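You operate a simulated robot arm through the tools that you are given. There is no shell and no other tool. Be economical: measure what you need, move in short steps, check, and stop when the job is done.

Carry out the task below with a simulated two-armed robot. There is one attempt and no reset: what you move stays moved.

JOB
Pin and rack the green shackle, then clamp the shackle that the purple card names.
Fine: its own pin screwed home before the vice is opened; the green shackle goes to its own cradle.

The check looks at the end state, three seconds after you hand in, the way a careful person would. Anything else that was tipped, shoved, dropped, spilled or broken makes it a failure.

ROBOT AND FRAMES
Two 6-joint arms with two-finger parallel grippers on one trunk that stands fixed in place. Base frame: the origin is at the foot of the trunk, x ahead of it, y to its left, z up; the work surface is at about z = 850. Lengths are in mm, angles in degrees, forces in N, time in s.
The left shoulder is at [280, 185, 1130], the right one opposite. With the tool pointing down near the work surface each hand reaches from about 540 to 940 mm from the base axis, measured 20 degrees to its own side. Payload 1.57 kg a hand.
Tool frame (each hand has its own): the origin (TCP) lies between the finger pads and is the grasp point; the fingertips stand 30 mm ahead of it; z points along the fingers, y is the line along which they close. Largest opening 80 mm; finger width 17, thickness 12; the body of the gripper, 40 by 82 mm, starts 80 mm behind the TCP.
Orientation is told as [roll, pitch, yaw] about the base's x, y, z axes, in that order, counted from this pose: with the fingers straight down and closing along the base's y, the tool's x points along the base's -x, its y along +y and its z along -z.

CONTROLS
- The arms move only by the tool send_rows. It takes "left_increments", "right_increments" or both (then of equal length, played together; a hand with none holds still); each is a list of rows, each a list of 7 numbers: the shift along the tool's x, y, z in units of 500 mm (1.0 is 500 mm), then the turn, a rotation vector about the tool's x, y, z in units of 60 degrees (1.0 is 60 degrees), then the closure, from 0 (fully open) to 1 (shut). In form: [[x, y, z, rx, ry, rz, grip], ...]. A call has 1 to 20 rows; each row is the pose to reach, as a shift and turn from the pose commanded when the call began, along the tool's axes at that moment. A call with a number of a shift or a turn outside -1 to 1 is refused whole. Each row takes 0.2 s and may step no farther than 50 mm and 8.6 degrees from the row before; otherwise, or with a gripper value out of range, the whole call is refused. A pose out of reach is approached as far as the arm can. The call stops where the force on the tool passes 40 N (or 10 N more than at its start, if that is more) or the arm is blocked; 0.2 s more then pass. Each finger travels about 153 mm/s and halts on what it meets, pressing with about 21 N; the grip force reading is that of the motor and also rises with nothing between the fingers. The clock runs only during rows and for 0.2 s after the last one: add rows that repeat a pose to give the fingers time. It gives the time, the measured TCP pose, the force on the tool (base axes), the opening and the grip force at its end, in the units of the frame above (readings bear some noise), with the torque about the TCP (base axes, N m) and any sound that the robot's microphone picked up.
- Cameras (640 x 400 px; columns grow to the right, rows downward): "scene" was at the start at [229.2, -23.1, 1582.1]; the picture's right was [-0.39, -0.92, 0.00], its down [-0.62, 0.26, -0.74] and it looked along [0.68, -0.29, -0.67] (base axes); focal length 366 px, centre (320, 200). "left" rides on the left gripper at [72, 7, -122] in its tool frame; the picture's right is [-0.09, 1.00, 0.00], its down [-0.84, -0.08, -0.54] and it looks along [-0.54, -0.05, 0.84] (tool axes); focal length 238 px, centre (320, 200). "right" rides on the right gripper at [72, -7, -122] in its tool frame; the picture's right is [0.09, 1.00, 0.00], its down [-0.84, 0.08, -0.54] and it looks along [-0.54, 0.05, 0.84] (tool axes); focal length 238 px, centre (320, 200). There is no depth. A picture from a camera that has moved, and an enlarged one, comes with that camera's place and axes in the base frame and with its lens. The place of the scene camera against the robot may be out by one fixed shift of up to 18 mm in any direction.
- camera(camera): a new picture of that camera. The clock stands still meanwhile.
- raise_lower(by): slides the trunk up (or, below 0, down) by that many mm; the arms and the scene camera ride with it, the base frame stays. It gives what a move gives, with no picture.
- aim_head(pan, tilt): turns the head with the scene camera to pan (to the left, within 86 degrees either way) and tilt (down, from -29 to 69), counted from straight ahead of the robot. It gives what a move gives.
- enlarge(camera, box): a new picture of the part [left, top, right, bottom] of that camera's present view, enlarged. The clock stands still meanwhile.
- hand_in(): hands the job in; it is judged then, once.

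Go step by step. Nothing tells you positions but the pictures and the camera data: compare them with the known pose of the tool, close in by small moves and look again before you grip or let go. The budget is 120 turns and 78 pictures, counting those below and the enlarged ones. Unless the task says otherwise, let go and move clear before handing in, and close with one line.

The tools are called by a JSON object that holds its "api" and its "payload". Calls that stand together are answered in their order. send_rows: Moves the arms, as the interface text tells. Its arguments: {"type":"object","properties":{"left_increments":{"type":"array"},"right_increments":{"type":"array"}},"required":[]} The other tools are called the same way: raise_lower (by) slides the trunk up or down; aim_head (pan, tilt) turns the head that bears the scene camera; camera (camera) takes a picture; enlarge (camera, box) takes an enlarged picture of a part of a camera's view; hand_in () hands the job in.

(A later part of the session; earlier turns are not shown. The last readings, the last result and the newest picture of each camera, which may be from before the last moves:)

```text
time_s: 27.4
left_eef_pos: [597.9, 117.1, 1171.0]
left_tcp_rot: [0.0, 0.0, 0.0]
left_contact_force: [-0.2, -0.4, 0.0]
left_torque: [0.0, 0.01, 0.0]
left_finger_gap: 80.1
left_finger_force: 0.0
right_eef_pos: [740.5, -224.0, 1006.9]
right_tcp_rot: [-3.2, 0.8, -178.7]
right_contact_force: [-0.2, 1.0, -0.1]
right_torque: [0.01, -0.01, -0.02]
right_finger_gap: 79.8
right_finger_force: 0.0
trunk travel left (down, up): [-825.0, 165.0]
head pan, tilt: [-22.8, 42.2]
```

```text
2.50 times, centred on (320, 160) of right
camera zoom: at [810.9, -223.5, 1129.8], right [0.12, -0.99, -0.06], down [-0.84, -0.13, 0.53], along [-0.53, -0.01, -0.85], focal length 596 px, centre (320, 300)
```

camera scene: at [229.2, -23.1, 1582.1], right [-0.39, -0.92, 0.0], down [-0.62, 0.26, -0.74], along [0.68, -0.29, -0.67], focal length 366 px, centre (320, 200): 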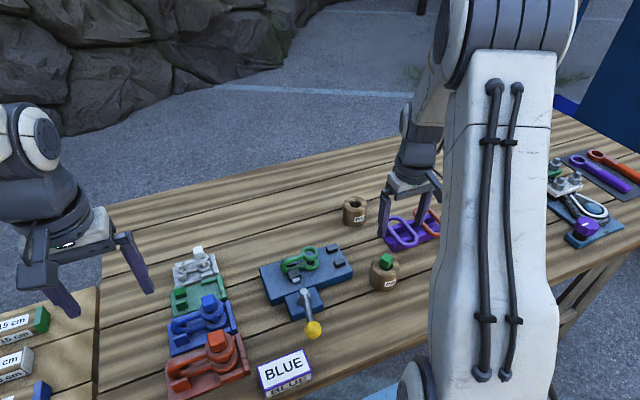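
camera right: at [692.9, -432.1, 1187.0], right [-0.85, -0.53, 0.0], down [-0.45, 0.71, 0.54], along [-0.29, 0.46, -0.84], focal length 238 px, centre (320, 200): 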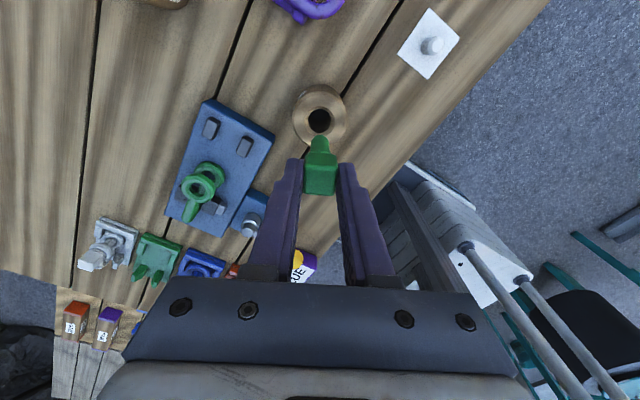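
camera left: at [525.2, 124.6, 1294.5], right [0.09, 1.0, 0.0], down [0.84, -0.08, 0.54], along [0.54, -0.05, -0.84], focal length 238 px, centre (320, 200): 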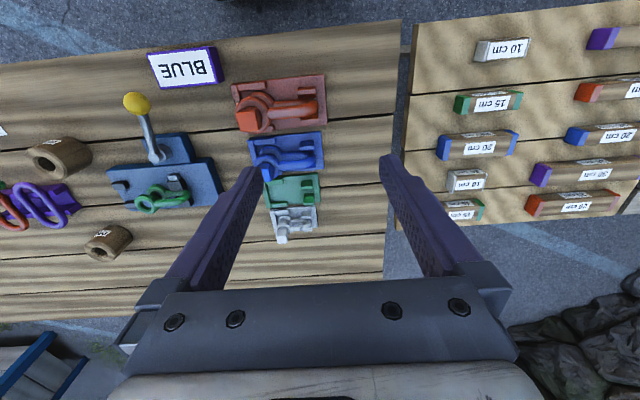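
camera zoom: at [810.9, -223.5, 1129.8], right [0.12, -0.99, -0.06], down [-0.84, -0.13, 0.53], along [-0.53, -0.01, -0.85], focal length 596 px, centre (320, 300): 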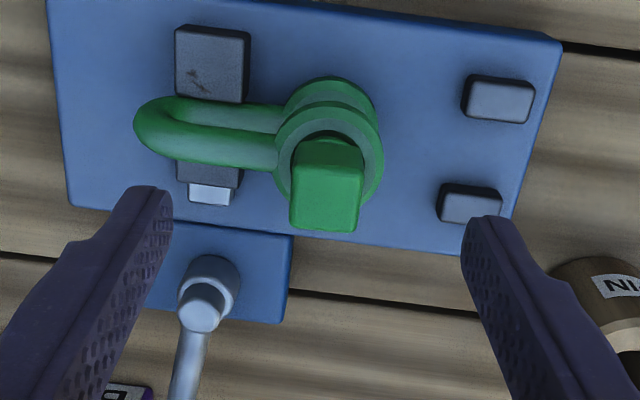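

The pin stands screwed in. I'm correcting the tilt and position and turning back 180° in three calls.

{"api": "send_rows", "payload": {"right_increments": [[0.005, -0.0064, 0, -0.053, -0.013, 0, 0], [0.005, -0.0064, 0, -0.053, -0.013, 0, 0]]}}

{"api": "send_rows", "payload": {"right_increments": [[0, 0, 0, 0, 0, -0.14, 0], [0, 0, 0, 0, 0, -0.28, 0], [0, 0, 0, 0, 0, -0.42, 0], [0, 0, 0, 0, 0, -0.56, 0], [0, 0, 0, 0, 0, -0.7, 0], [0, 0, 0, 0, 0, -0.84, 0], [0, 0, 0, 0, 0, -0.98, 0]]}}

{"api": "send_rows", "payload": {"right_increments": [[0, 0, 0, 0, 0, -0.14, 0], [0, 0, 0, 0, 0, -0.28, 0], [0, 0, 0, 0, 0, -0.42, 0], [0, 0, 0, 0, 0, -0.56, 0], [0, 0, 0, 0, 0, -0.7, 0], [0, 0, 0, 0, 0, -0.84, 0], [0, 0, 0, 0, 0, -0.98, 0]]}}

{"api": "send_rows", "payload": {"right_increments": [[0, 0, 0, 0, 0, -0.14, 0], [0, 0, 0, 0, 0, -0.28, 0], [0, 0, 0, 0, 0, -0.42, 0], [0, 0, 0, 0, 0, -0.56, 0], [0, 0, 0, 0, 0, -0.7, 0], [0, 0, 0, 0, 0, -0.84, 0], [0, 0, 0, 0, 0, -0.98, 0]]}}

{"api": "enlarge", "payload": {"camera": "right", "box": [240, 80, 400, 240]}}

```text
time_s: 28.0
left_eef_pos: [598.0, 118.1, 1171.9]
left_tcp_rot: [-0.1, 0.1, 0.0]
left_contact_force: [0.0, -0.4, 0.0]
left_torque: [0.0, 0.0, -0.01]
left_finger_gap: 80.1
left_finger_force: 0.0
right_eef_pos: [741.7, -223.3, 1005.6]
right_tcp_rot: [-0.6, 0.1, -178.4]
right_contact_force: [0.5, -0.1, -0.5]
right_torque: [-0.02, 0.0, -0.01]
right_finger_gap: 80.0
right_finger_force: 0.1
trunk travel left (down, up): [-825.0, 165.0]
head pan, tilt: [-22.8, 42.2]
```

```text
time_s: 29.6
left_eef_pos: [598.0, 116.6, 1171.7]
left_tcp_rot: [0.1, 0.1, 0.0]
left_contact_force: [0.0, 0.1, 0.5]
left_torque: [0.01, 0.0, 0.02]
left_finger_gap: 80.3
left_finger_force: 0.1
right_eef_pos: [744.0, -221.0, 1005.6]
right_tcp_rot: [0.0, 0.1, -119.7]
right_contact_force: [0.3, 0.3, -0.5]
right_torque: [0.02, -0.01, 0.02]
right_finger_gap: 80.4
right_finger_force: 0.0
trunk travel left (down, up): [-825.0, 165.0]
head pan, tilt: [-22.8, 42.2]
```

```text
time_s: 31.2
left_eef_pos: [598.4, 117.6, 1170.8]
left_tcp_rot: [0.1, 0.2, 0.0]
left_contact_force: [0.4, 0.5, 0.0]
left_torque: [-0.01, 0.01, 0.01]
left_finger_gap: 80.0
left_finger_force: 0.1
right_eef_pos: [742.5, -221.0, 1007.9]
right_tcp_rot: [0.1, 0.1, -61.0]
right_contact_force: [-1.2, 0.1, 0.8]
right_torque: [0.02, -0.02, 0.01]
right_finger_gap: 79.9
right_finger_force: 0.0
trunk travel left (down, up): [-825.0, 165.0]
head pan, tilt: [-22.8, 42.2]
```

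```text
time_s: 32.8
left_eef_pos: [597.8, 117.5, 1172.5]
left_tcp_rot: [0.0, 0.1, 0.0]
left_contact_force: [0.2, 0.0, -0.2]
left_torque: [-0.01, 0.01, -0.01]
left_finger_gap: 79.7
left_finger_force: 0.0
right_eef_pos: [742.1, -220.9, 1007.1]
right_tcp_rot: [0.2, 0.0, -2.0]
right_contact_force: [-0.7, 0.0, 0.3]
right_torque: [0.03, 0.03, 0.03]
right_finger_gap: 80.1
right_finger_force: 0.1
trunk travel left (down, up): [-825.0, 165.0]
head pan, tilt: [-22.8, 42.2]
```

```text
2.50 times, centred on (320, 160) of right
camera zoom: at [670.4, -225.6, 1128.6], right [-0.06, 1.0, 0.0], down [0.84, 0.05, 0.54], along [0.54, 0.03, -0.84], focal length 596 px, centre (320, 300)
```

zoom: 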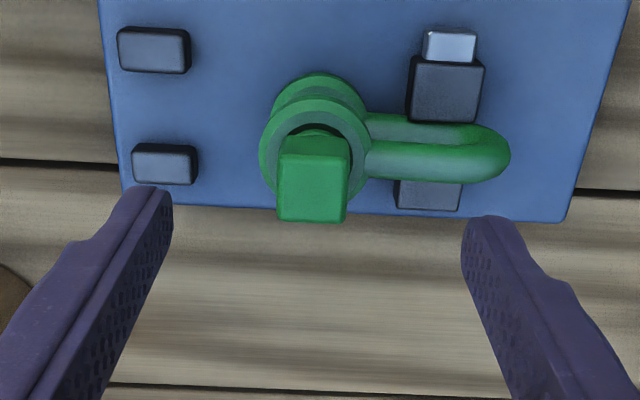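

The head is aligned with the fingers. I'm descending, gripping and continuing the clockwise turn.

{"api": "send_rows", "payload": {"right_increments": [[0, -0.003, 0.04, 0, 0, -0.03, 0], [0, -0.003, 0.08, 0, 0, -0.03, 0], [0, -0.003, 0.08, 0, 0, -0.03, 0.4], [0, -0.003, 0.08, 0, 0, -0.03, 0.7], [0, -0.003, 0.08, 0, 0, -0.03, 1], [0, -0.003, 0.08, 0, 0, -0.03, 1], [0, -0.003, 0.08, 0, 0, -0.03, 1]]}}

```text
time_s: 34.4
left_eef_pos: [597.6, 117.9, 1171.6]
left_tcp_rot: [0.0, 0.1, 0.0]
left_contact_force: [-0.4, -0.3, -0.8]
left_torque: [0.01, 0.02, 0.02]
left_finger_gap: 80.0
left_finger_force: 0.0
right_eef_pos: [742.0, -223.1, 968.1]
right_tcp_rot: [0.2, 0.0, -0.5]
right_contact_force: [-1.1, -3.5, 3.2]
right_torque: [0.31, 0.04, -0.01]
right_finger_gap: 21.5
right_finger_force: 20.6
trunk travel left (down, up): [-825.0, 165.0]
head pan, tilt: [-22.8, 42.2]
```

Gripped again at 21.5 mm. I'm turning clockwise with a small feed.

{"api": "send_rows", "payload": {"right_increments": [[0, -0.0005, 0.0004, 0, 0, 0.14, 1], [0, -0.0005, 0.0008, 0, 0, 0.28, 1], [0, -0.0005, 0.0012, 0, 0, 0.42, 1], [0, -0.0005, 0.0016, 0, 0, 0.56, 1], [0, -0.0005, 0.002, 0, 0, 0.7, 1], [0, -0.0005, 0.0024, 0, 0, 0.84, 1], [0, -0.0005, 0.0028, 0, 0, 0.98, 1]]}}

{"api": "enlarge", "payload": {"camera": "scene", "box": [270, 230, 330, 290]}}

```text
time_s: 36.0
left_eef_pos: [597.1, 117.3, 1173.1]
left_tcp_rot: [0.1, 0.1, 0.0]
left_contact_force: [0.1, -0.2, -0.5]
left_torque: [0.01, -0.01, -0.01]
left_finger_gap: 80.1
left_finger_force: 0.1
right_eef_pos: [742.5, -222.9, 966.1]
right_tcp_rot: [0.1, 0.0, -59.5]
right_contact_force: [-2.9, -6.2, 13.9]
right_torque: [0.39, 0.22, 0.08]
right_finger_gap: 21.4
right_finger_force: 21.0
trunk travel left (down, up): [-825.0, 165.0]
head pan, tilt: [-22.8, 42.2]
```

```text
6.67 times, centred on (300, 260) of scene
camera zoom: at [228.5, -23.3, 1582.3], right [-0.39, -0.92, 0.0], down [-0.62, 0.26, -0.74], along [0.68, -0.29, -0.67], focal length 2437 px, centre (453, -200)
```

zoom: 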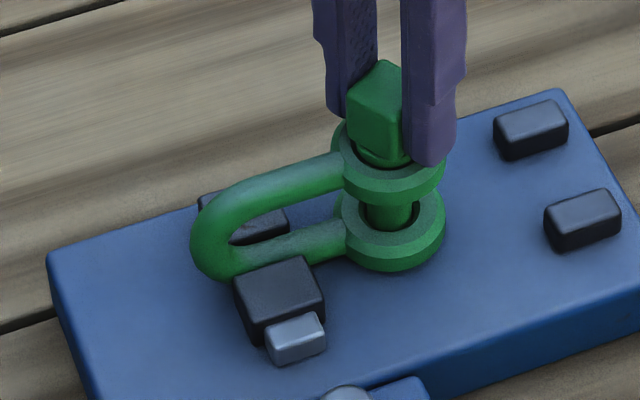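

The torque about z is starting to rise. I'm continuing to turn to bring the pin home.

{"api": "send_rows", "payload": {"right_increments": [[0.0005, 0.0005, 0.0004, 0, 0, 0.14, 1], [0.0005, 0.0005, 0.0008, 0, 0, 0.28, 1], [0.0005, 0.0005, 0.0012, 0, 0, 0.42, 1], [0.0005, 0.0005, 0.0014, 0, 0, 0.56, 1], [0.0005, 0.0005, 0.0016, 0, 0, 0.7, 1], [0.0005, 0.0005, 0.0018, 0, 0, 0.84, 1], [0.0005, 0.0005, 0.002, 0, 0, 0.98, 1]]}}

{"api": "enlarge", "payload": {"camera": "scene", "box": [270, 230, 330, 290]}}

```text
time_s: 37.6
left_eef_pos: [597.9, 117.4, 1172.6]
left_tcp_rot: [0.0, 0.0, 0.0]
left_contact_force: [-0.4, 0.6, 0.1]
left_torque: [0.02, 0.0, 0.01]
left_finger_gap: 80.2
left_finger_force: 0.2
right_eef_pos: [742.9, -220.3, 964.2]
right_tcp_rot: [-0.1, 0.1, -118.2]
right_contact_force: [-3.5, 6.9, 0.0]
right_torque: [0.22, 0.09, 0.13]
right_finger_gap: 30.0
right_finger_force: 20.8
trunk travel left (down, up): [-825.0, 165.0]
head pan, tilt: [-22.8, 42.2]
```

```text
6.67 times, centred on (300, 260) of scene
camera zoom: at [229.2, -22.4, 1581.9], right [-0.39, -0.92, 0.0], down [-0.62, 0.26, -0.74], along [0.68, -0.29, -0.67], focal length 2437 px, centre (453, -200)
```

zoom: 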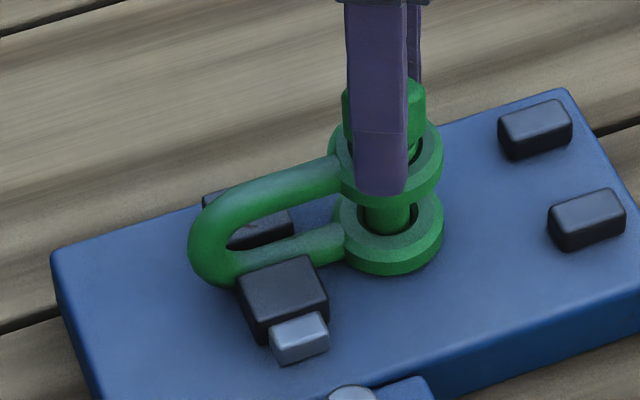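

The fingers rode up onto the head's corners (30 mm), so the pin resists and is likely home. I'm letting go and inspecting it.

{"api": "send_rows", "payload": {"right_increments": [[0, 0, 0, 0, 0, 0, 0.5], [0, 0, 0, 0, 0, 0, 0], [0, 0, 0, 0, 0, 0, 0], [0, 0, -0.05, 0, 0, 0, 0], [0, 0, -0.1, 0, 0, 0, 0]]}}

{"api": "enlarge", "payload": {"camera": "scene", "box": [270, 230, 330, 290]}}

{"api": "enlarge", "payload": {"camera": "right", "box": [240, 80, 400, 240]}}

```text
time_s: 38.8
left_eef_pos: [598.4, 118.4, 1172.3]
left_tcp_rot: [0.0, 0.1, 0.0]
left_contact_force: [0.6, -0.7, 0.4]
left_torque: [0.01, 0.04, -0.03]
left_finger_gap: 80.0
left_finger_force: 0.2
right_eef_pos: [744.0, -222.2, 1014.3]
right_tcp_rot: [0.0, 0.1, -118.1]
right_contact_force: [-0.6, 0.9, -0.4]
right_torque: [0.04, 0.01, -0.01]
right_finger_gap: 80.2
right_finger_force: 0.1
trunk travel left (down, up): [-825.0, 165.0]
head pan, tilt: [-22.8, 42.2]
```

```text
6.67 times, centred on (300, 260) of scene
camera zoom: at [229.2, -23.1, 1582.1], right [-0.39, -0.92, 0.0], down [-0.62, 0.26, -0.74], along [0.68, -0.29, -0.67], focal length 2437 px, centre (453, -200)
```

zoom: 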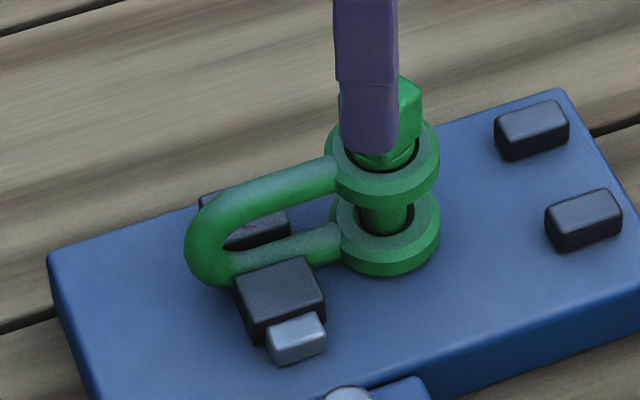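

```text
2.50 times, centred on (320, 160) of right
camera zoom: at [770.6, -156.2, 1136.9], right [0.92, -0.39, 0.0], down [-0.33, -0.78, 0.54], along [-0.21, -0.5, -0.84], focal length 596 px, centre (320, 300)
```

zoom: 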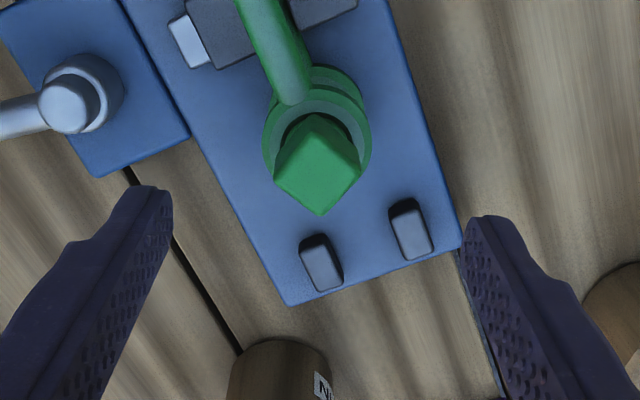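

The hand blocks the view, so I'm raising it and comparing the green pin's seat with the blue shackle's.

{"api": "send_rows", "payload": {"right_increments": [[0, 0, -0.09, 0, 0, -0.14, 0], [0, 0, -0.16, 0, 0, -0.28, 0], [0, 0, -0.16, 0, 0, -0.42, 0], [0, 0, -0.16, 0, 0, -0.56, 0], [0, 0, -0.16, 0, 0, -0.7, 0], [0, 0, -0.16, 0, 0, -0.84, 0], [0, 0, -0.16, 0, 0, -0.98, 0]]}}

{"api": "enlarge", "payload": {"camera": "scene", "box": [275, 230, 325, 280]}}

{"api": "enlarge", "payload": {"camera": "scene", "box": [150, 270, 250, 370]}}

```text
time_s: 40.4
left_eef_pos: [597.7, 117.7, 1171.7]
left_tcp_rot: [0.1, 0.1, 0.0]
left_contact_force: [0.0, 0.2, -0.3]
left_torque: [-0.01, 0.01, -0.01]
left_finger_gap: 79.9
left_finger_force: 0.0
right_eef_pos: [743.5, -223.4, 1094.2]
right_tcp_rot: [0.0, 0.1, -59.2]
right_contact_force: [0.5, 0.4, 0.1]
right_torque: [0.01, 0.0, 0.01]
right_finger_gap: 80.0
right_finger_force: 0.1
trunk travel left (down, up): [-825.0, 165.0]
head pan, tilt: [-22.8, 42.2]
```

```text
8.00 times, centred on (300, 255) of scene
camera zoom: at [229.3, -23.1, 1582.1], right [-0.39, -0.92, 0.0], down [-0.62, 0.26, -0.74], along [0.68, -0.29, -0.67], focal length 2925 px, centre (480, -240)
```

zoom: 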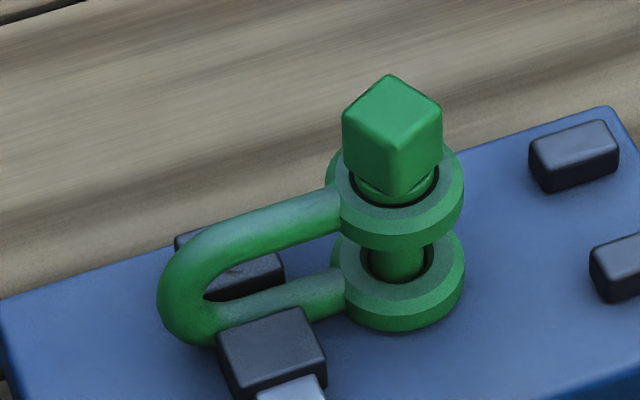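

```text
4.00 times, centred on (200, 320) of scene
camera zoom: at [229.3, -23.1, 1582.1], right [-0.39, -0.92, 0.0], down [-0.62, 0.26, -0.74], along [0.68, -0.29, -0.67], focal length 1462 px, centre (800, -280)
```

zoom: 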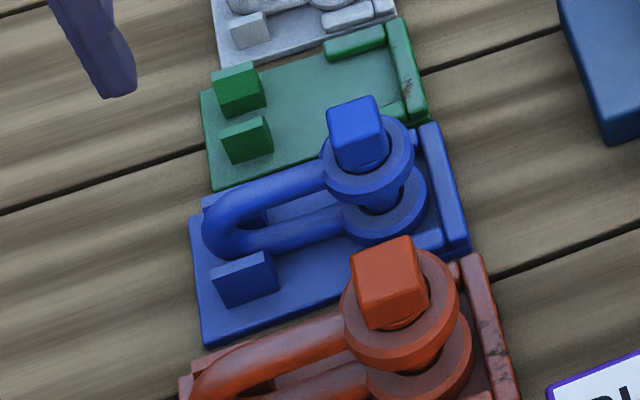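

The green pin looks nearly flush, but I want certainty. I'm turning back to align with the head (yaw 17°), regripping and applying clean torque.

{"api": "send_rows", "payload": {"right_increments": [[0, 0, 0, 0, 0, -0.14, 0], [0, 0, 0, 0, 0, -0.28, 0], [0, 0, 0, 0, 0, -0.42, 0], [0, 0, 0, 0, 0, -0.56, 0], [0, 0, 0, 0, 0, -0.635, 0]]}}

{"api": "send_rows", "payload": {"right_increments": [[0, 0, 0.0, 0, 0, -0.14, 0], [0, 0, 0.02, 0, 0, -0.28, 0], [0, 0, 0.06, 0, 0, -0.42, 0], [0, 0, 0.11, 0, 0, -0.56, 0], [0, 0, 0.16, 0, 0, -0.635, 0]]}}

{"api": "enlarge", "payload": {"camera": "right", "box": [240, 80, 400, 240]}}

```text
time_s: 41.6
left_eef_pos: [597.8, 117.8, 1172.3]
left_tcp_rot: [-0.1, 0.1, 0.0]
left_contact_force: [0.7, -0.3, -0.4]
left_torque: [0.01, 0.02, 0.0]
left_finger_gap: 79.8
left_finger_force: 0.1
right_eef_pos: [742.9, -222.7, 1093.7]
right_tcp_rot: [0.1, 0.1, -21.1]
right_contact_force: [0.2, -0.1, 0.3]
right_torque: [0.0, -0.01, 0.02]
right_finger_gap: 80.2
right_finger_force: 0.0
trunk travel left (down, up): [-825.0, 165.0]
head pan, tilt: [-22.8, 42.2]
```

```text
time_s: 42.8
left_eef_pos: [597.6, 118.3, 1172.3]
left_tcp_rot: [0.0, 0.1, 0.0]
left_contact_force: [0.8, 0.5, -0.2]
left_torque: [0.0, 0.02, 0.02]
left_finger_gap: 80.2
left_finger_force: 0.0
right_eef_pos: [744.1, -220.6, 1013.8]
right_tcp_rot: [0.2, -0.1, 17.0]
right_contact_force: [0.1, 0.4, 0.1]
right_torque: [0.01, 0.0, -0.04]
right_finger_gap: 80.1
right_finger_force: 0.0
trunk travel left (down, up): [-825.0, 165.0]
head pan, tilt: [-22.8, 42.2]
```

```text
2.50 times, centred on (320, 160) of right
camera zoom: at [676.0, -250.2, 1135.9], right [-0.38, 0.93, 0.0], down [0.78, 0.32, 0.54], along [0.5, 0.21, -0.84], focal length 596 px, centre (320, 300)
```

zoom: 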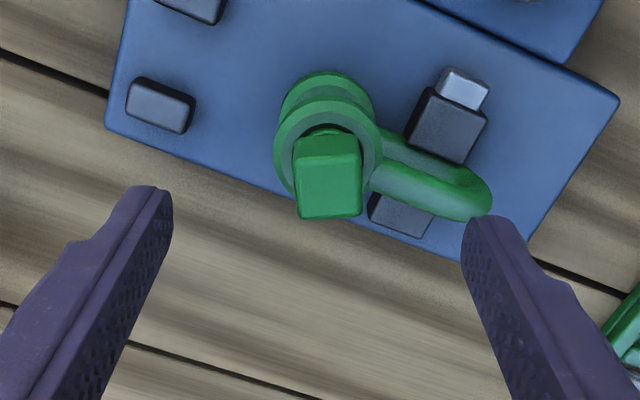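

Aligned with the head. I'm lowering, gripping and applying the test turn.

{"api": "send_rows", "payload": {"right_increments": [[0, 0.002, 0.05, 0, 0, 0, 0], [0, 0.002, 0.096, 0, 0, 0, 0], [0, 0.002, 0.096, 0, 0, 0, 0.4], [0, 0.002, 0.096, 0, 0, 0, 0.8], [0, 0.002, 0.096, 0, 0, 0, 1], [0, 0.002, 0.096, 0, 0, 0, 1], [0, 0.002, 0.096, 0, 0, 0, 1]]}}

{"api": "send_rows", "payload": {"right_increments": [[0, 0, 0, 0, 0, 0.1, 1], [0, 0, 0, 0, 0, 0.2, 1], [0, 0, 0, 0, 0, 0.3, 1]]}}

```text
time_s: 44.4
left_eef_pos: [597.0, 118.4, 1173.1]
left_tcp_rot: [0.1, 0.1, -0.1]
left_contact_force: [0.0, 0.6, -0.2]
left_torque: [-0.05, -0.02, -0.02]
left_finger_gap: 79.9
left_finger_force: 0.0
right_eef_pos: [741.8, -220.1, 964.2]
right_tcp_rot: [0.0, 0.0, 17.0]
right_contact_force: [-4.8, 12.0, 0.7]
right_torque: [0.33, 0.06, 0.3]
right_finger_gap: 24.0
right_finger_force: 20.6
trunk travel left (down, up): [-825.0, 165.0]
head pan, tilt: [-22.8, 42.2]
```

```text
time_s: 45.2
left_eef_pos: [597.1, 118.1, 1172.8]
left_tcp_rot: [0.1, 0.2, 0.0]
left_contact_force: [0.0, 0.8, -0.7]
left_torque: [-0.02, -0.01, 0.01]
left_finger_gap: 80.1
left_finger_force: 0.0
right_eef_pos: [740.8, -219.3, 965.5]
right_tcp_rot: [0.1, 0.4, -1.3]
right_contact_force: [-19.1, 16.4, 1.6]
right_torque: [0.23, 0.93, 0.71]
right_finger_gap: 27.8
right_finger_force: 21.0
trunk travel left (down, up): [-825.0, 165.0]
head pan, tilt: [-22.8, 42.2]
```

The head now resists 0.7 Nm, so the pin is screwed home. I'm easing the torque, letting go and rising. The lever pivots near (658,-172), with its knob near (573,-159,911).

{"api": "send_rows", "payload": {"right_increments": [[0, 0, 0, 0, 0, -0.1, 1], [0, 0, 0, 0, 0, -0.17, 1], [0, 0, 0, 0, 0, -0.17, 0.5], [0, 0, 0, 0, 0, -0.17, 0], [0, 0, 0, 0, 0, -0.17, 0], [0, 0, -0.05, 0, 0, -0.17, 0], [0, 0, -0.12, 0, 0, -0.17, 0]]}}

{"api": "camera", "payload": {"camera": "right"}}

```text
time_s: 46.8
left_eef_pos: [599.2, 118.1, 1172.4]
left_tcp_rot: [0.0, 0.2, 0.0]
left_contact_force: [0.0, 0.0, -0.8]
left_torque: [0.02, 0.02, -0.01]
left_finger_gap: 80.0
left_finger_force: 0.1
right_eef_pos: [743.6, -221.3, 1026.7]
right_tcp_rot: [0.1, 0.1, 9.1]
right_contact_force: [-0.4, -0.5, 0.4]
right_torque: [0.0, 0.04, 0.01]
right_finger_gap: 80.0
right_finger_force: 0.0
trunk travel left (down, up): [-825.0, 165.0]
head pan, tilt: [-22.8, 42.2]
```

```text
37 pictures are left
camera right: at [672.7, -239.7, 1148.5], right [-0.25, 0.97, 0.0], down [0.81, 0.21, 0.54], along [0.53, 0.14, -0.84], focal length 238 px, centre (320, 200)
```

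right: 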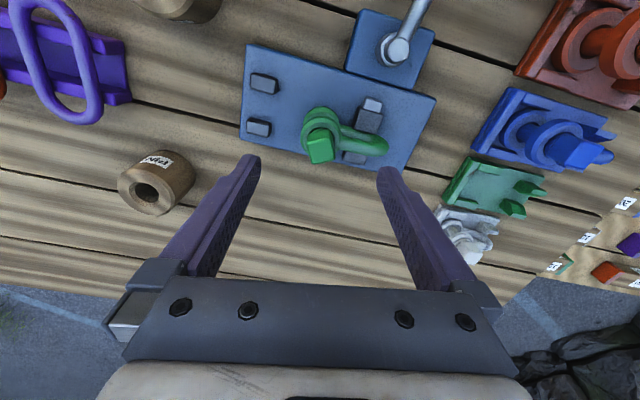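

I'm moving the right hand over the lever knob.

{"api": "send_rows", "payload": {"right_increments": [[0.0793, 0.0442, 0, 0, 0, 0.05, 0], [0.1586, 0.0884, 0, 0, 0, 0.1, 0.2], [0.238, 0.1325, 0.01, 0, 0, 0.15, 0.35], [0.317, 0.1767, 0.03, 0, 0, 0.15, 0.35]]}}

{"api": "camera", "payload": {"camera": "right"}}

```text
time_s: 47.8
left_eef_pos: [599.2, 117.2, 1171.8]
left_tcp_rot: [0.0, 0.1, 0.0]
left_contact_force: [-0.2, 1.0, 0.5]
left_torque: [0.03, 0.01, -0.04]
left_finger_gap: 80.2
left_finger_force: 0.0
right_eef_pos: [571.0, -160.5, 1011.0]
right_tcp_rot: [0.1, 0.0, 0.0]
right_contact_force: [-0.6, -0.1, 0.3]
right_torque: [0.01, 0.06, 0.0]
right_finger_gap: 52.0
right_finger_force: 0.1
trunk travel left (down, up): [-825.0, 165.0]
head pan, tilt: [-22.8, 42.2]
```

```text
36 pictures are left
camera right: at [498.0, -167.5, 1133.9], right [-0.09, 1.0, 0.0], down [0.84, 0.08, 0.54], along [0.54, 0.05, -0.84], focal length 238 px, centre (320, 200)
```

right: 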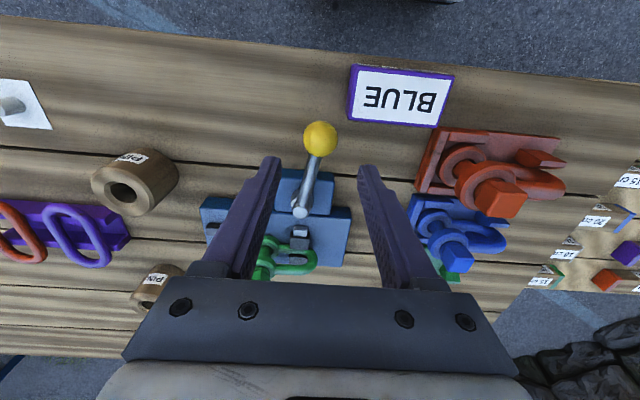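

The knob is right below at about (571,-161,911), and the fingers will clear the card. I'm lowering to straddle it and trying a gentle push to each side.

{"api": "send_rows", "payload": {"right_increments": [[0, 0, 0.08, 0, 0, 0, 0.35], [0, 0, 0.15, 0, 0, 0, 0.35], [0, 0, 0.174, 0, 0, 0, 0.35], [0, 0, 0.174, 0, 0, 0, 0.6], [0, 0, 0.174, 0, 0, 0, 0.6]]}}

{"api": "send_rows", "payload": {"right_increments": [[0, -0.02, 0, 0, 0, 0, 0.6], [0, -0.04, 0, 0, 0, 0, 0.6]]}}

```text
time_s: 49.0
left_eef_pos: [597.2, 117.6, 1172.6]
left_tcp_rot: [0.1, 0.1, 0.0]
left_contact_force: [-0.1, 0.6, -0.5]
left_torque: [0.02, 0.0, 0.0]
left_finger_gap: 79.9
left_finger_force: 0.0
right_eef_pos: [572.0, -161.0, 924.1]
right_tcp_rot: [0.0, -0.1, 0.1]
right_contact_force: [-1.2, 1.1, 0.9]
right_torque: [-0.02, -0.08, -0.09]
right_finger_gap: 33.2
right_finger_force: 41.7
trunk travel left (down, up): [-825.0, 165.0]
head pan, tilt: [-22.8, 42.2]
```

```text
time_s: 49.6
left_eef_pos: [597.4, 118.6, 1171.9]
left_tcp_rot: [0.0, 0.1, 0.0]
left_contact_force: [0.2, 0.4, -0.1]
left_torque: [-0.01, 0.01, 0.01]
left_finger_gap: 80.2
left_finger_force: 0.1
right_eef_pos: [573.2, -179.5, 924.5]
right_tcp_rot: [-0.1, -0.1, 0.2]
right_contact_force: [-1.2, 3.4, 0.6]
right_torque: [0.19, 0.08, 0.45]
right_finger_gap: 33.5
right_finger_force: 41.3
trunk travel left (down, up): [-825.0, 165.0]
head pan, tilt: [-22.8, 42.2]
```

The lever moves toward -y with little force. I'm following its arc another 32°, turning the hand with it.

{"api": "send_rows", "payload": {"right_increments": [[-0.0028, -0.025, 0, 0, 0, -0.133, 0.6], [-0.0088, -0.049, 0, 0, 0, -0.267, 0.6], [-0.018, -0.072, 0, 0, 0, -0.4, 0.6], [-0.0304, -0.0936, 0, 0, 0, -0.533, 0.6]]}}

{"api": "enlarge", "payload": {"camera": "scene", "box": [260, 230, 340, 330]}}

```text
time_s: 50.6
left_eef_pos: [597.2, 118.0, 1172.7]
left_tcp_rot: [-0.1, 0.0, 0.0]
left_contact_force: [-0.8, -0.2, -1.5]
left_torque: [0.01, 0.0, 0.0]
left_finger_gap: 80.1
left_finger_force: 0.2
right_eef_pos: [588.4, -226.3, 924.2]
right_tcp_rot: [0.0, -0.1, 32.2]
right_contact_force: [3.2, 5.5, 9.0]
right_torque: [-0.06, 0.4, 0.1]
right_finger_gap: 33.4
right_finger_force: 41.3
trunk travel left (down, up): [-825.0, 165.0]
head pan, tilt: [-22.8, 42.2]
```

```text
4.00 times, centred on (300, 280) of scene
camera zoom: at [229.1, -22.4, 1582.2], right [-0.39, -0.92, 0.0], down [-0.62, 0.26, -0.74], along [0.68, -0.29, -0.67], focal length 1462 px, centre (400, -120)
```

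zoom: 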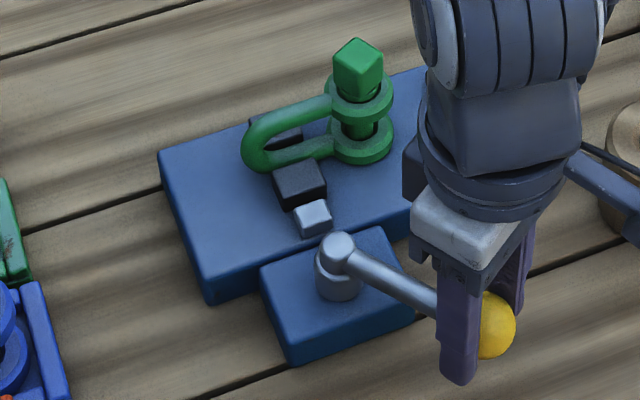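

The jaw is starting to back off the bow. I'm continuing the swing another 32°.

{"api": "send_rows", "payload": {"right_increments": [[-0.0031, -0.0241, 0, 0, 0, -0.133, 0.6], [-0.0092, -0.0475, 0, 0, 0, -0.267, 0.6], [-0.0188, -0.07, 0, 0, 0, -0.4, 0.6], [-0.0314, -0.0906, 0, 0, 0, -0.533, 0.6]]}}

{"api": "enlarge", "payload": {"camera": "scene", "box": [260, 230, 340, 330]}}

```text
time_s: 51.6
left_eef_pos: [597.8, 117.9, 1173.3]
left_tcp_rot: [0.1, 0.1, 0.0]
left_contact_force: [-0.6, -0.8, 0.1]
left_torque: [-0.02, -0.01, 0.02]
left_finger_gap: 79.9
left_finger_force: 0.1
right_eef_pos: [626.1, -256.1, 924.7]
right_tcp_rot: [-0.1, -0.2, 64.3]
right_contact_force: [6.1, 9.0, 14.3]
right_torque: [0.23, -0.15, -0.24]
right_finger_gap: 33.3
right_finger_force: 41.2
trunk travel left (down, up): [-825.0, 165.0]
head pan, tilt: [-22.8, 42.2]
```

```text
4.00 times, centred on (300, 280) of scene
camera zoom: at [229.0, -22.2, 1582.3], right [-0.39, -0.92, 0.0], down [-0.62, 0.26, -0.74], along [0.68, -0.29, -0.67], focal length 1462 px, centre (400, -120)
```

zoom: 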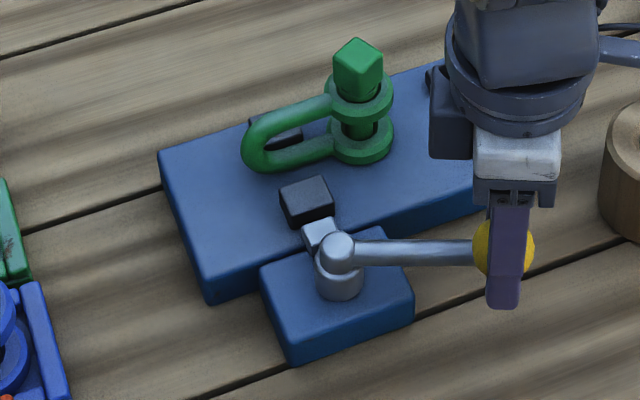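

The movable jaw is pulling back and freeing the bow. I'll take it another 16° to be fully open.

{"api": "send_rows", "payload": {"right_increments": [[-0.0027, -0.0222, 0, 0, 0, -0.133, 0.6], [-0.0089, -0.0457, 0, 0, 0, -0.267, 0.6]]}}

```text
time_s: 52.2
left_eef_pos: [597.1, 117.6, 1171.6]
left_tcp_rot: [-0.1, 0.1, -0.1]
left_contact_force: [0.5, -0.1, -0.2]
left_torque: [-0.02, 0.01, -0.01]
left_finger_gap: 80.0
left_finger_force: 0.0
right_eef_pos: [646.7, -261.6, 924.3]
right_tcp_rot: [0.0, -0.2, 80.2]
right_contact_force: [3.0, 4.4, 13.3]
right_torque: [0.03, 0.01, -0.28]
right_finger_gap: 33.4
right_finger_force: 41.8
trunk travel left (down, up): [-825.0, 165.0]
head pan, tilt: [-22.8, 42.2]
```

The vice is open, about 90° of swing. I'm releasing the knob, rising and going back over the green shackle's head.

{"api": "send_rows", "payload": {"right_increments": [[0, 0, 0, 0, 0, 0, 0.2], [0, 0, 0, 0, 0, 0, 0], [0, 0, -0.06, 0, 0, 0, 0], [0, 0, -0.14, 0, 0, 0, 0], [0, 0, -0.2, 0, 0, 0, 0]]}}

{"api": "send_rows", "payload": {"right_increments": [[-0.018, -0.04, 0, 0, 0, 0.14, 0], [-0.036, -0.08, 0, 0, 0, 0.28, 0], [-0.054, -0.12, 0, 0, 0, 0.42, 0], [-0.072, -0.16, 0, 0, 0, 0.56, 0], [-0.107, -0.175, 0, 0, 0, 0.7, 0], [-0.107, -0.175, 0, 0, 0, 0.84, 0], [-0.107, -0.175, 0, 0, 0, 0.98, 0]]}}

{"api": "camera", "payload": {"camera": "right"}}

```text
time_s: 53.4
left_eef_pos: [598.3, 119.3, 1172.0]
left_tcp_rot: [0.0, 0.1, 0.0]
left_contact_force: [-0.2, 0.1, 0.4]
left_torque: [-0.01, 0.0, 0.02]
left_finger_gap: 79.9
left_finger_force: 0.1
right_eef_pos: [647.8, -261.4, 1023.8]
right_tcp_rot: [0.0, -0.1, 80.1]
right_contact_force: [0.1, 0.1, -0.1]
right_torque: [0.01, 0.01, -0.03]
right_finger_gap: 79.9
right_finger_force: 0.0
trunk travel left (down, up): [-825.0, 165.0]
head pan, tilt: [-22.8, 42.2]
```

```text
time_s: 55.0
left_eef_pos: [599.1, 117.8, 1172.4]
left_tcp_rot: [-0.1, 0.1, 0.0]
left_contact_force: [-0.8, -0.7, -0.3]
left_torque: [-0.05, 0.0, 0.01]
left_finger_gap: 80.0
left_finger_force: 0.0
right_eef_pos: [742.4, -224.3, 1023.7]
right_tcp_rot: [0.1, 0.0, 21.3]
right_contact_force: [0.3, 0.2, 0.3]
right_torque: [-0.02, 0.02, 0.03]
right_finger_gap: 80.1
right_finger_force: 0.0
trunk travel left (down, up): [-825.0, 165.0]
head pan, tilt: [-22.8, 42.2]
```

```text
33 pictures are left
camera right: at [677.8, -256.9, 1145.6], right [-0.45, 0.9, 0.0], down [0.75, 0.37, 0.54], along [0.49, 0.24, -0.84], focal length 238 px, centre (320, 200)
```

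right: 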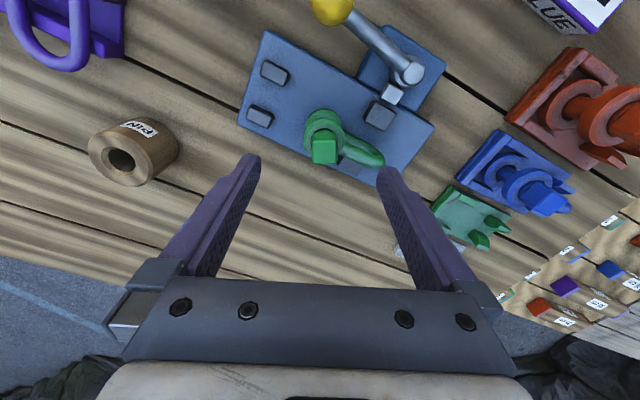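

The head is aligned at yaw about 21°. I'm fine-centring, lowering and gripping.

{"api": "send_rows", "payload": {"right_increments": [[-0.0026, 0.006, 0.06, 0, 0, 0, 0], [-0.0026, 0.006, 0.12, 0, 0, 0, 0], [-0.0026, 0.006, 0.12, 0, 0, 0, 0.4], [-0.0026, 0.006, 0.12, 0, 0, 0, 0.8], [-0.0026, 0.006, 0.12, 0, 0, 0, 1], [-0.0026, 0.006, 0.12, 0, 0, 0, 1], [-0.0026, 0.006, 0.12, 0, 0, 0, 1]]}}

```text
time_s: 56.6
left_eef_pos: [596.7, 118.2, 1173.3]
left_tcp_rot: [0.0, 0.1, -0.1]
left_contact_force: [0.1, 0.3, 0.5]
left_torque: [0.01, 0.0, -0.01]
left_finger_gap: 80.1
left_finger_force: 0.0
right_eef_pos: [743.7, -221.4, 963.9]
right_tcp_rot: [0.1, 0.1, 21.2]
right_contact_force: [-0.6, 3.0, 1.9]
right_torque: [0.09, 0.01, 0.21]
right_finger_gap: 22.7
right_finger_force: 20.9
trunk travel left (down, up): [-825.0, 165.0]
head pan, tilt: [-22.8, 42.2]
```

Slight misalignment: 22.7 mm with +0.21 Nm. I'm turning +4° to relieve it, then lifting slowly.

{"api": "send_rows", "payload": {"right_increments": [[0, 0, 0, 0, 0, -0.067, 1], [0, 0, 0, 0, 0, -0.067, 1], [0, 0, -0.02, 0, 0, -0.067, 1], [0, 0, -0.04, 0, 0, -0.067, 1], [0, 0, -0.06, 0, 0, -0.067, 1]]}}

{"api": "enlarge", "payload": {"camera": "scene", "box": [150, 210, 350, 335]}}

```text
time_s: 57.8
left_eef_pos: [597.8, 118.3, 1172.0]
left_tcp_rot: [0.1, 0.1, -0.1]
left_contact_force: [-0.1, -1.0, 0.1]
left_torque: [-0.01, 0.02, 0.02]
left_finger_gap: 79.8
left_finger_force: 0.1
right_eef_pos: [743.2, -220.5, 994.1]
right_tcp_rot: [0.1, 0.0, 25.4]
right_contact_force: [0.3, 0.3, -3.5]
right_torque: [-0.05, 0.0, -0.01]
right_finger_gap: 21.6
right_finger_force: 21.0
trunk travel left (down, up): [-825.0, 165.0]
head pan, tilt: [-22.8, 42.2]
```

```text
3.20 times, centred on (250, 272) of scene
camera zoom: at [229.4, -22.9, 1582.0], right [-0.39, -0.92, 0.0], down [-0.62, 0.26, -0.74], along [0.68, -0.29, -0.67], focal length 1170 px, centre (544, -32)
```

zoom: 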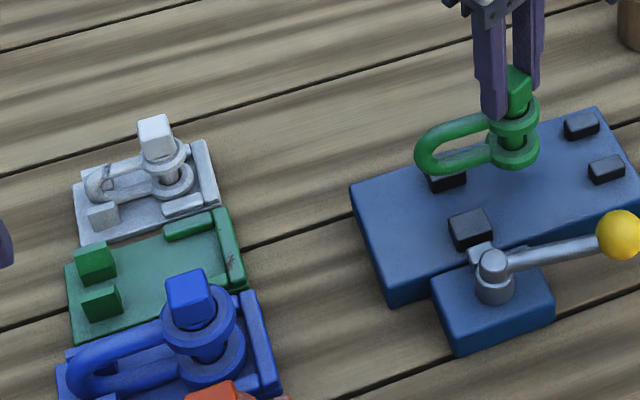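

The green shackle is lifted and hangs level. To locate the cradles precisely I'm moving the left hand's camera over them for a clear picture.

{"api": "send_rows", "payload": {"left_increments": [[-0.025, -0.04, 0.05, 0, 0, 0, 0], [-0.05, -0.08, 0.1, 0, 0, 0, 0], [-0.075, -0.12, 0.15, 0, 0, 0, 0], [-0.1, -0.16, 0.2, 0, 0, 0, 0]]}}

{"api": "enlarge", "payload": {"camera": "left", "box": [240, 100, 420, 260]}}

{"api": "camera", "payload": {"camera": "left"}}

```text
time_s: 58.8
left_eef_pos: [647.8, 37.5, 1071.6]
left_tcp_rot: [0.0, 0.1, -0.1]
left_contact_force: [-0.4, 0.6, 0.4]
left_torque: [0.01, -0.02, 0.0]
left_finger_gap: 79.8
left_finger_force: 0.0
right_eef_pos: [744.7, -221.2, 993.8]
right_tcp_rot: [0.1, 0.0, 25.3]
right_contact_force: [-0.7, -0.4, -3.2]
right_torque: [-0.08, 0.0, -0.01]
right_finger_gap: 21.6
right_finger_force: 21.0
trunk travel left (down, up): [-825.0, 165.0]
head pan, tilt: [-22.8, 42.2]
```

```text
2.50 times, centred on (330, 180) of left
camera zoom: at [575.1, 44.2, 1193.7], right [0.09, 1.0, 0.0], down [0.84, -0.08, 0.54], along [0.54, -0.05, -0.84], focal length 596 px, centre (295, 250)
```

zoom: 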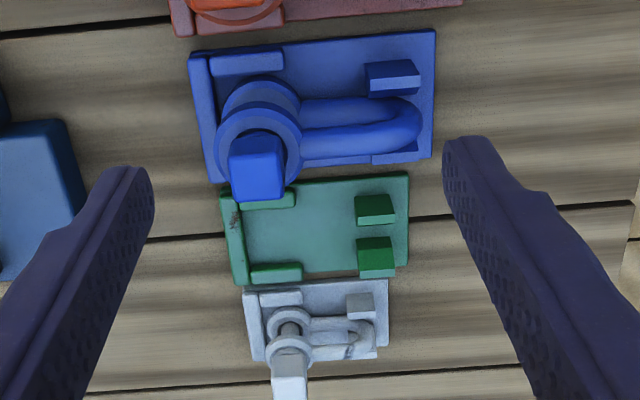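

```text
30 pictures are left
camera left: at [575.1, 44.2, 1193.7], right [0.09, 1.0, 0.0], down [0.84, -0.08, 0.54], along [0.54, -0.05, -0.84], focal length 238 px, centre (320, 200)
```

left: 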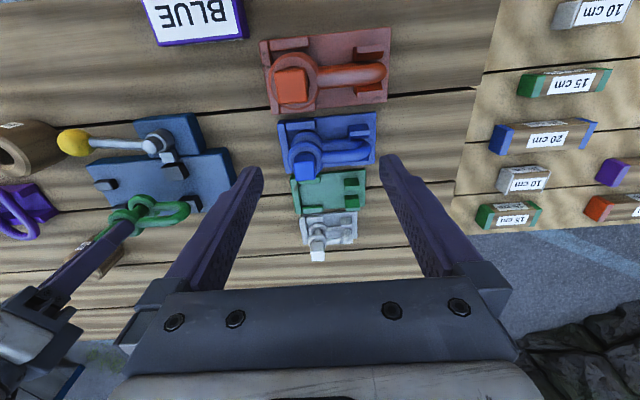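

The green cradle is free and its axis lies along y; its eye seat is near (773,16). I'm checking how the bow points in my hand, and backing the left hand away.

{"api": "enlarge", "payload": {"camera": "right", "box": [240, 60, 440, 220]}}

{"api": "enlarge", "payload": {"camera": "left", "box": [60, 120, 240, 270]}}

{"api": "send_rows", "payload": {"left_increments": [[0.025, 0.05, -0.05, 0, 0, 0, 0], [0.05, 0.1, -0.1, 0, 0, 0, 0], [0.075, 0.17, -0.13, 0, 0, 0, 0], [0.1, 0.25, -0.16, 0, 0, 0, 0], [0.13, 0.33, -0.2, 0, 0, 0, 0], [0.16, 0.41, -0.2, 0, 0, 0, 0]]}}

```text
2.50 times, centred on (340, 140) of right
camera zoom: at [680.8, -258.1, 1116.1], right [-0.51, 0.86, 0.0], down [0.72, 0.43, 0.54], along [0.47, 0.28, -0.84], focal length 596 px, centre (270, 350)
```

zoom: 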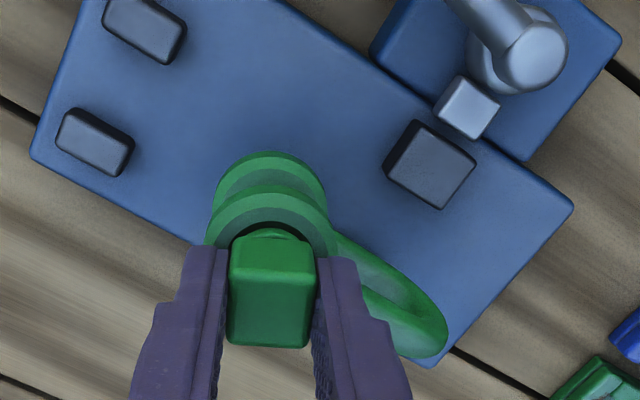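

```text
2.67 times, centred on (150, 195) of left
camera zoom: at [575.1, 44.2, 1193.7], right [0.09, 1.0, 0.0], down [0.84, -0.08, 0.54], along [0.54, -0.05, -0.84], focal length 636 px, centre (773, 213)
```

zoom: 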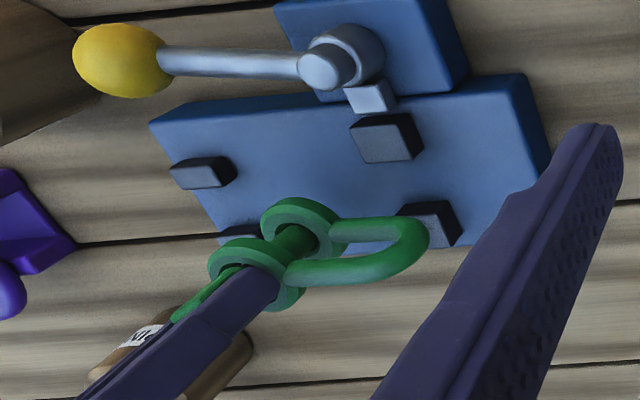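

```text
time_s: 60.2
left_eef_pos: [566.9, 243.1, 1170.6]
left_tcp_rot: [-0.1, 0.1, -0.1]
left_contact_force: [0.1, 0.1, 0.6]
left_torque: [-0.01, 0.04, 0.01]
left_finger_gap: 80.1
left_finger_force: 0.1
right_eef_pos: [744.4, -220.9, 993.7]
right_tcp_rot: [0.1, 0.0, 25.2]
right_contact_force: [0.3, -1.2, -2.9]
right_torque: [-0.06, 0.03, -0.01]
right_finger_gap: 21.2
right_finger_force: 21.1
trunk travel left (down, up): [-825.0, 165.0]
head pan, tilt: [-22.8, 42.2]
```

The bow points along +y within a few degrees, which suits the cradle. I'm raising the shackle and carrying it over the green cradle at about (773,16).

{"api": "send_rows", "payload": {"right_increments": [[0, 0, -0.06, 0, 0, 0, 1], [-0.02, 0.03, -0.1, 0, 0, 0, 1], [-0.07, 0.11, -0.1, 0, 0, 0, 1], [-0.115, 0.18, -0.1, 0, 0, 0, 1], [-0.16, 0.25, -0.1, 0, 0, 0, 1], [-0.205, 0.32, -0.1, 0, 0, 0, 1], [-0.24, 0.376, -0.1, 0, 0, 0, 1], [-0.2576, 0.4036, -0.1, 0, 0, 0, 1], [-0.2576, 0.4036, -0.1, 0, 0, 0, 1]]}}

{"api": "enlarge", "payload": {"camera": "right", "box": [220, 40, 460, 220]}}

{"api": "enlarge", "payload": {"camera": "scene", "box": [140, 190, 260, 320]}}

```text
time_s: 62.2
left_eef_pos: [568.2, 243.1, 1172.2]
left_tcp_rot: [0.0, 0.0, 0.0]
left_contact_force: [1.0, 0.1, 0.1]
left_torque: [0.01, 0.0, 0.0]
left_finger_gap: 80.1
left_finger_force: 0.0
right_eef_pos: [773.1, 17.1, 1044.1]
right_tcp_rot: [0.0, 0.0, 25.3]
right_contact_force: [-0.9, -0.1, -2.4]
right_torque: [-0.03, -0.01, -0.01]
right_finger_gap: 21.5
right_finger_force: 21.4
trunk travel left (down, up): [-825.0, 165.0]
head pan, tilt: [-22.8, 42.2]
```

```text
2.22 times, centred on (340, 130) of right
camera zoom: at [710.6, -20.3, 1166.3], right [-0.51, 0.86, 0.0], down [0.72, 0.43, 0.54], along [0.47, 0.28, -0.84], focal length 530 px, centre (276, 356)
```

zoom: 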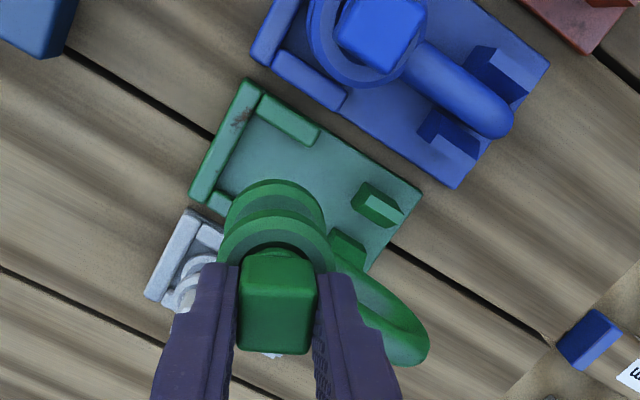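

```text
3.08 times, centred on (200, 255) of scene
camera zoom: at [229.4, -22.7, 1582.0], right [-0.39, -0.92, 0.0], down [-0.62, 0.26, -0.74], along [0.68, -0.29, -0.67], focal length 1125 px, centre (689, 31)
```

zoom: 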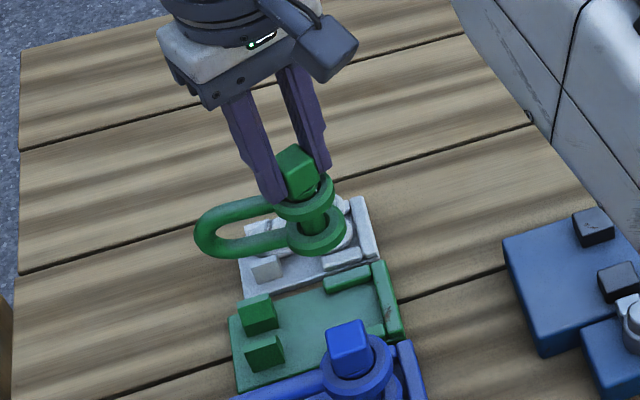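

It is over the cradle and centred; the bow seems turned a few degrees clockwise. I'm correcting yaw by +3°, descending part way and looking again.

{"api": "send_rows", "payload": {"right_increments": [[0, 0, 0.04, 0, 0, -0.05, 1], [0, 0, 0.08, 0, 0, -0.05, 1], [0, 0, 0.11, 0, 0, -0.05, 1]]}}

{"api": "enlarge", "payload": {"camera": "right", "box": [240, 60, 440, 220]}}

{"api": "enlarge", "payload": {"camera": "scene", "box": [150, 230, 250, 320]}}

```text
time_s: 63.0
left_eef_pos: [567.4, 243.1, 1170.9]
left_tcp_rot: [0.1, 0.2, 0.0]
left_contact_force: [0.9, -0.9, -0.1]
left_torque: [-0.01, 0.04, 0.0]
left_finger_gap: 79.6
left_finger_force: 0.0
right_eef_pos: [774.0, 16.4, 989.2]
right_tcp_rot: [0.1, 0.0, 28.3]
right_contact_force: [0.0, 0.2, -2.9]
right_torque: [-0.06, 0.0, -0.03]
right_finger_gap: 21.5
right_finger_force: 20.4
trunk travel left (down, up): [-825.0, 165.0]
head pan, tilt: [-22.8, 42.2]
```

```text
2.50 times, centred on (340, 140) of right
camera zoom: at [712.7, -24.2, 1111.2], right [-0.55, 0.83, 0.0], down [0.7, 0.46, 0.54], along [0.45, 0.3, -0.84], focal length 596 px, centre (270, 350)
```

zoom: 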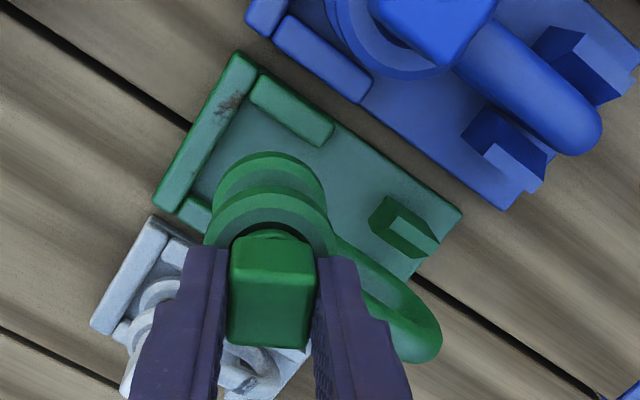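

```text
4.44 times, centred on (200, 275) of scene
camera zoom: at [229.4, -22.8, 1582.0], right [-0.39, -0.92, 0.0], down [-0.62, 0.26, -0.74], along [0.68, -0.29, -0.67], focal length 1625 px, centre (853, -133)
```

zoom: 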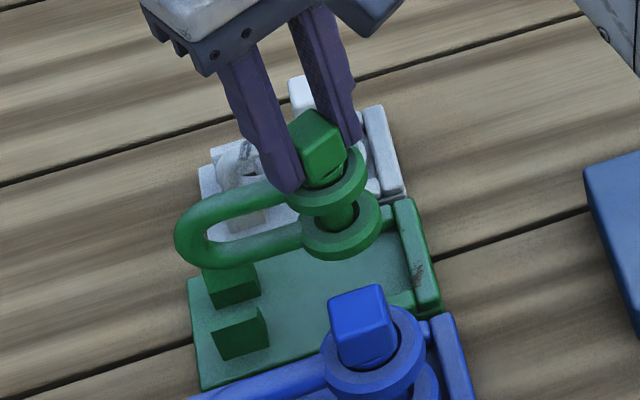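

Position looks right relative to the rails and posts. I'm descending slowly, watching for contact.

{"api": "send_rows", "payload": {"right_increments": [[0, 0, 0.014, 0, 0, -0.015, 1], [0, 0, 0.028, 0, 0, -0.015, 1], [0, 0, 0.042, 0, 0, -0.015, 1], [0, 0, 0.052, 0, 0, -0.015, 1]]}}

{"api": "enlarge", "payload": {"camera": "scene", "box": [150, 240, 250, 320]}}

```text
time_s: 64.0
left_eef_pos: [566.8, 242.6, 1171.9]
left_tcp_rot: [0.1, 0.1, -0.1]
left_contact_force: [-0.6, -0.3, 0.4]
left_torque: [0.01, -0.01, -0.02]
left_finger_gap: 79.7
left_finger_force: 0.1
right_eef_pos: [773.4, 17.7, 964.1]
right_tcp_rot: [0.1, -0.1, 29.3]
right_contact_force: [1.0, -0.1, -2.8]
right_torque: [-0.02, -0.02, -0.02]
right_finger_gap: 21.3
right_finger_force: 21.5
trunk travel left (down, up): [-825.0, 165.0]
head pan, tilt: [-22.8, 42.2]
```

```text
5.00 times, centred on (200, 280) of scene
camera zoom: at [229.4, -22.8, 1582.0], right [-0.39, -0.92, 0.0], down [-0.62, 0.26, -0.74], along [0.68, -0.29, -0.67], focal length 1828 px, centre (920, -200)
```

zoom: 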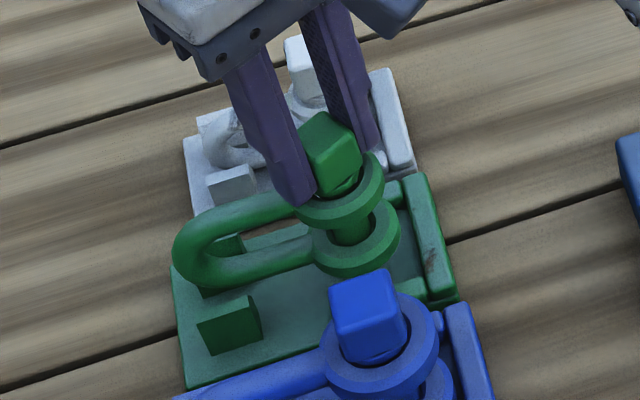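

It is still free and tracking into place. I'm lowering to contact.

{"api": "send_rows", "payload": {"right_increments": [[0, 0, 0.006, 0, 0, 0, 1], [0, 0, 0.012, 0, 0, 0, 1], [0, 0, 0.018, 0, 0, 0, 1], [0, 0, 0.024, 0, 0, 0, 1]]}}

{"api": "enlarge", "payload": {"camera": "scene", "box": [150, 240, 250, 320]}}

```text
time_s: 65.0
left_eef_pos: [568.1, 243.9, 1172.5]
left_tcp_rot: [-0.1, 0.2, 0.0]
left_contact_force: [0.4, -0.3, 0.3]
left_torque: [-0.01, 0.0, -0.01]
left_finger_gap: 80.1
left_finger_force: 0.0
right_eef_pos: [772.9, 16.5, 951.1]
right_tcp_rot: [0.0, -0.1, 29.1]
right_contact_force: [-1.3, -0.7, 2.1]
right_torque: [-0.11, 0.18, -0.01]
right_finger_gap: 21.4
right_finger_force: 20.8
trunk travel left (down, up): [-825.0, 165.0]
head pan, tilt: [-22.8, 42.2]
```

```text
5.00 times, centred on (200, 280) of scene
camera zoom: at [229.2, -22.8, 1582.2], right [-0.39, -0.92, 0.0], down [-0.62, 0.26, -0.74], along [0.68, -0.29, -0.67], focal length 1828 px, centre (920, -200)
```

zoom: 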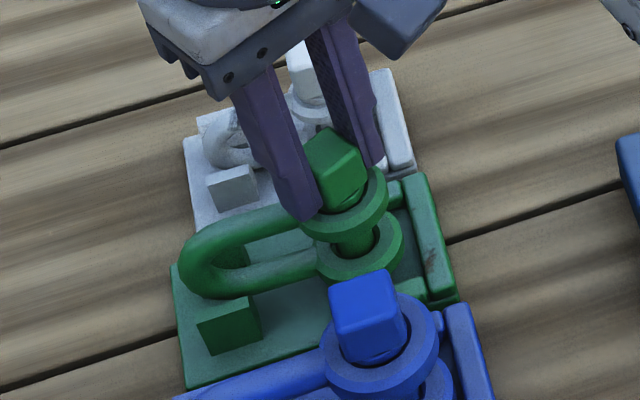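

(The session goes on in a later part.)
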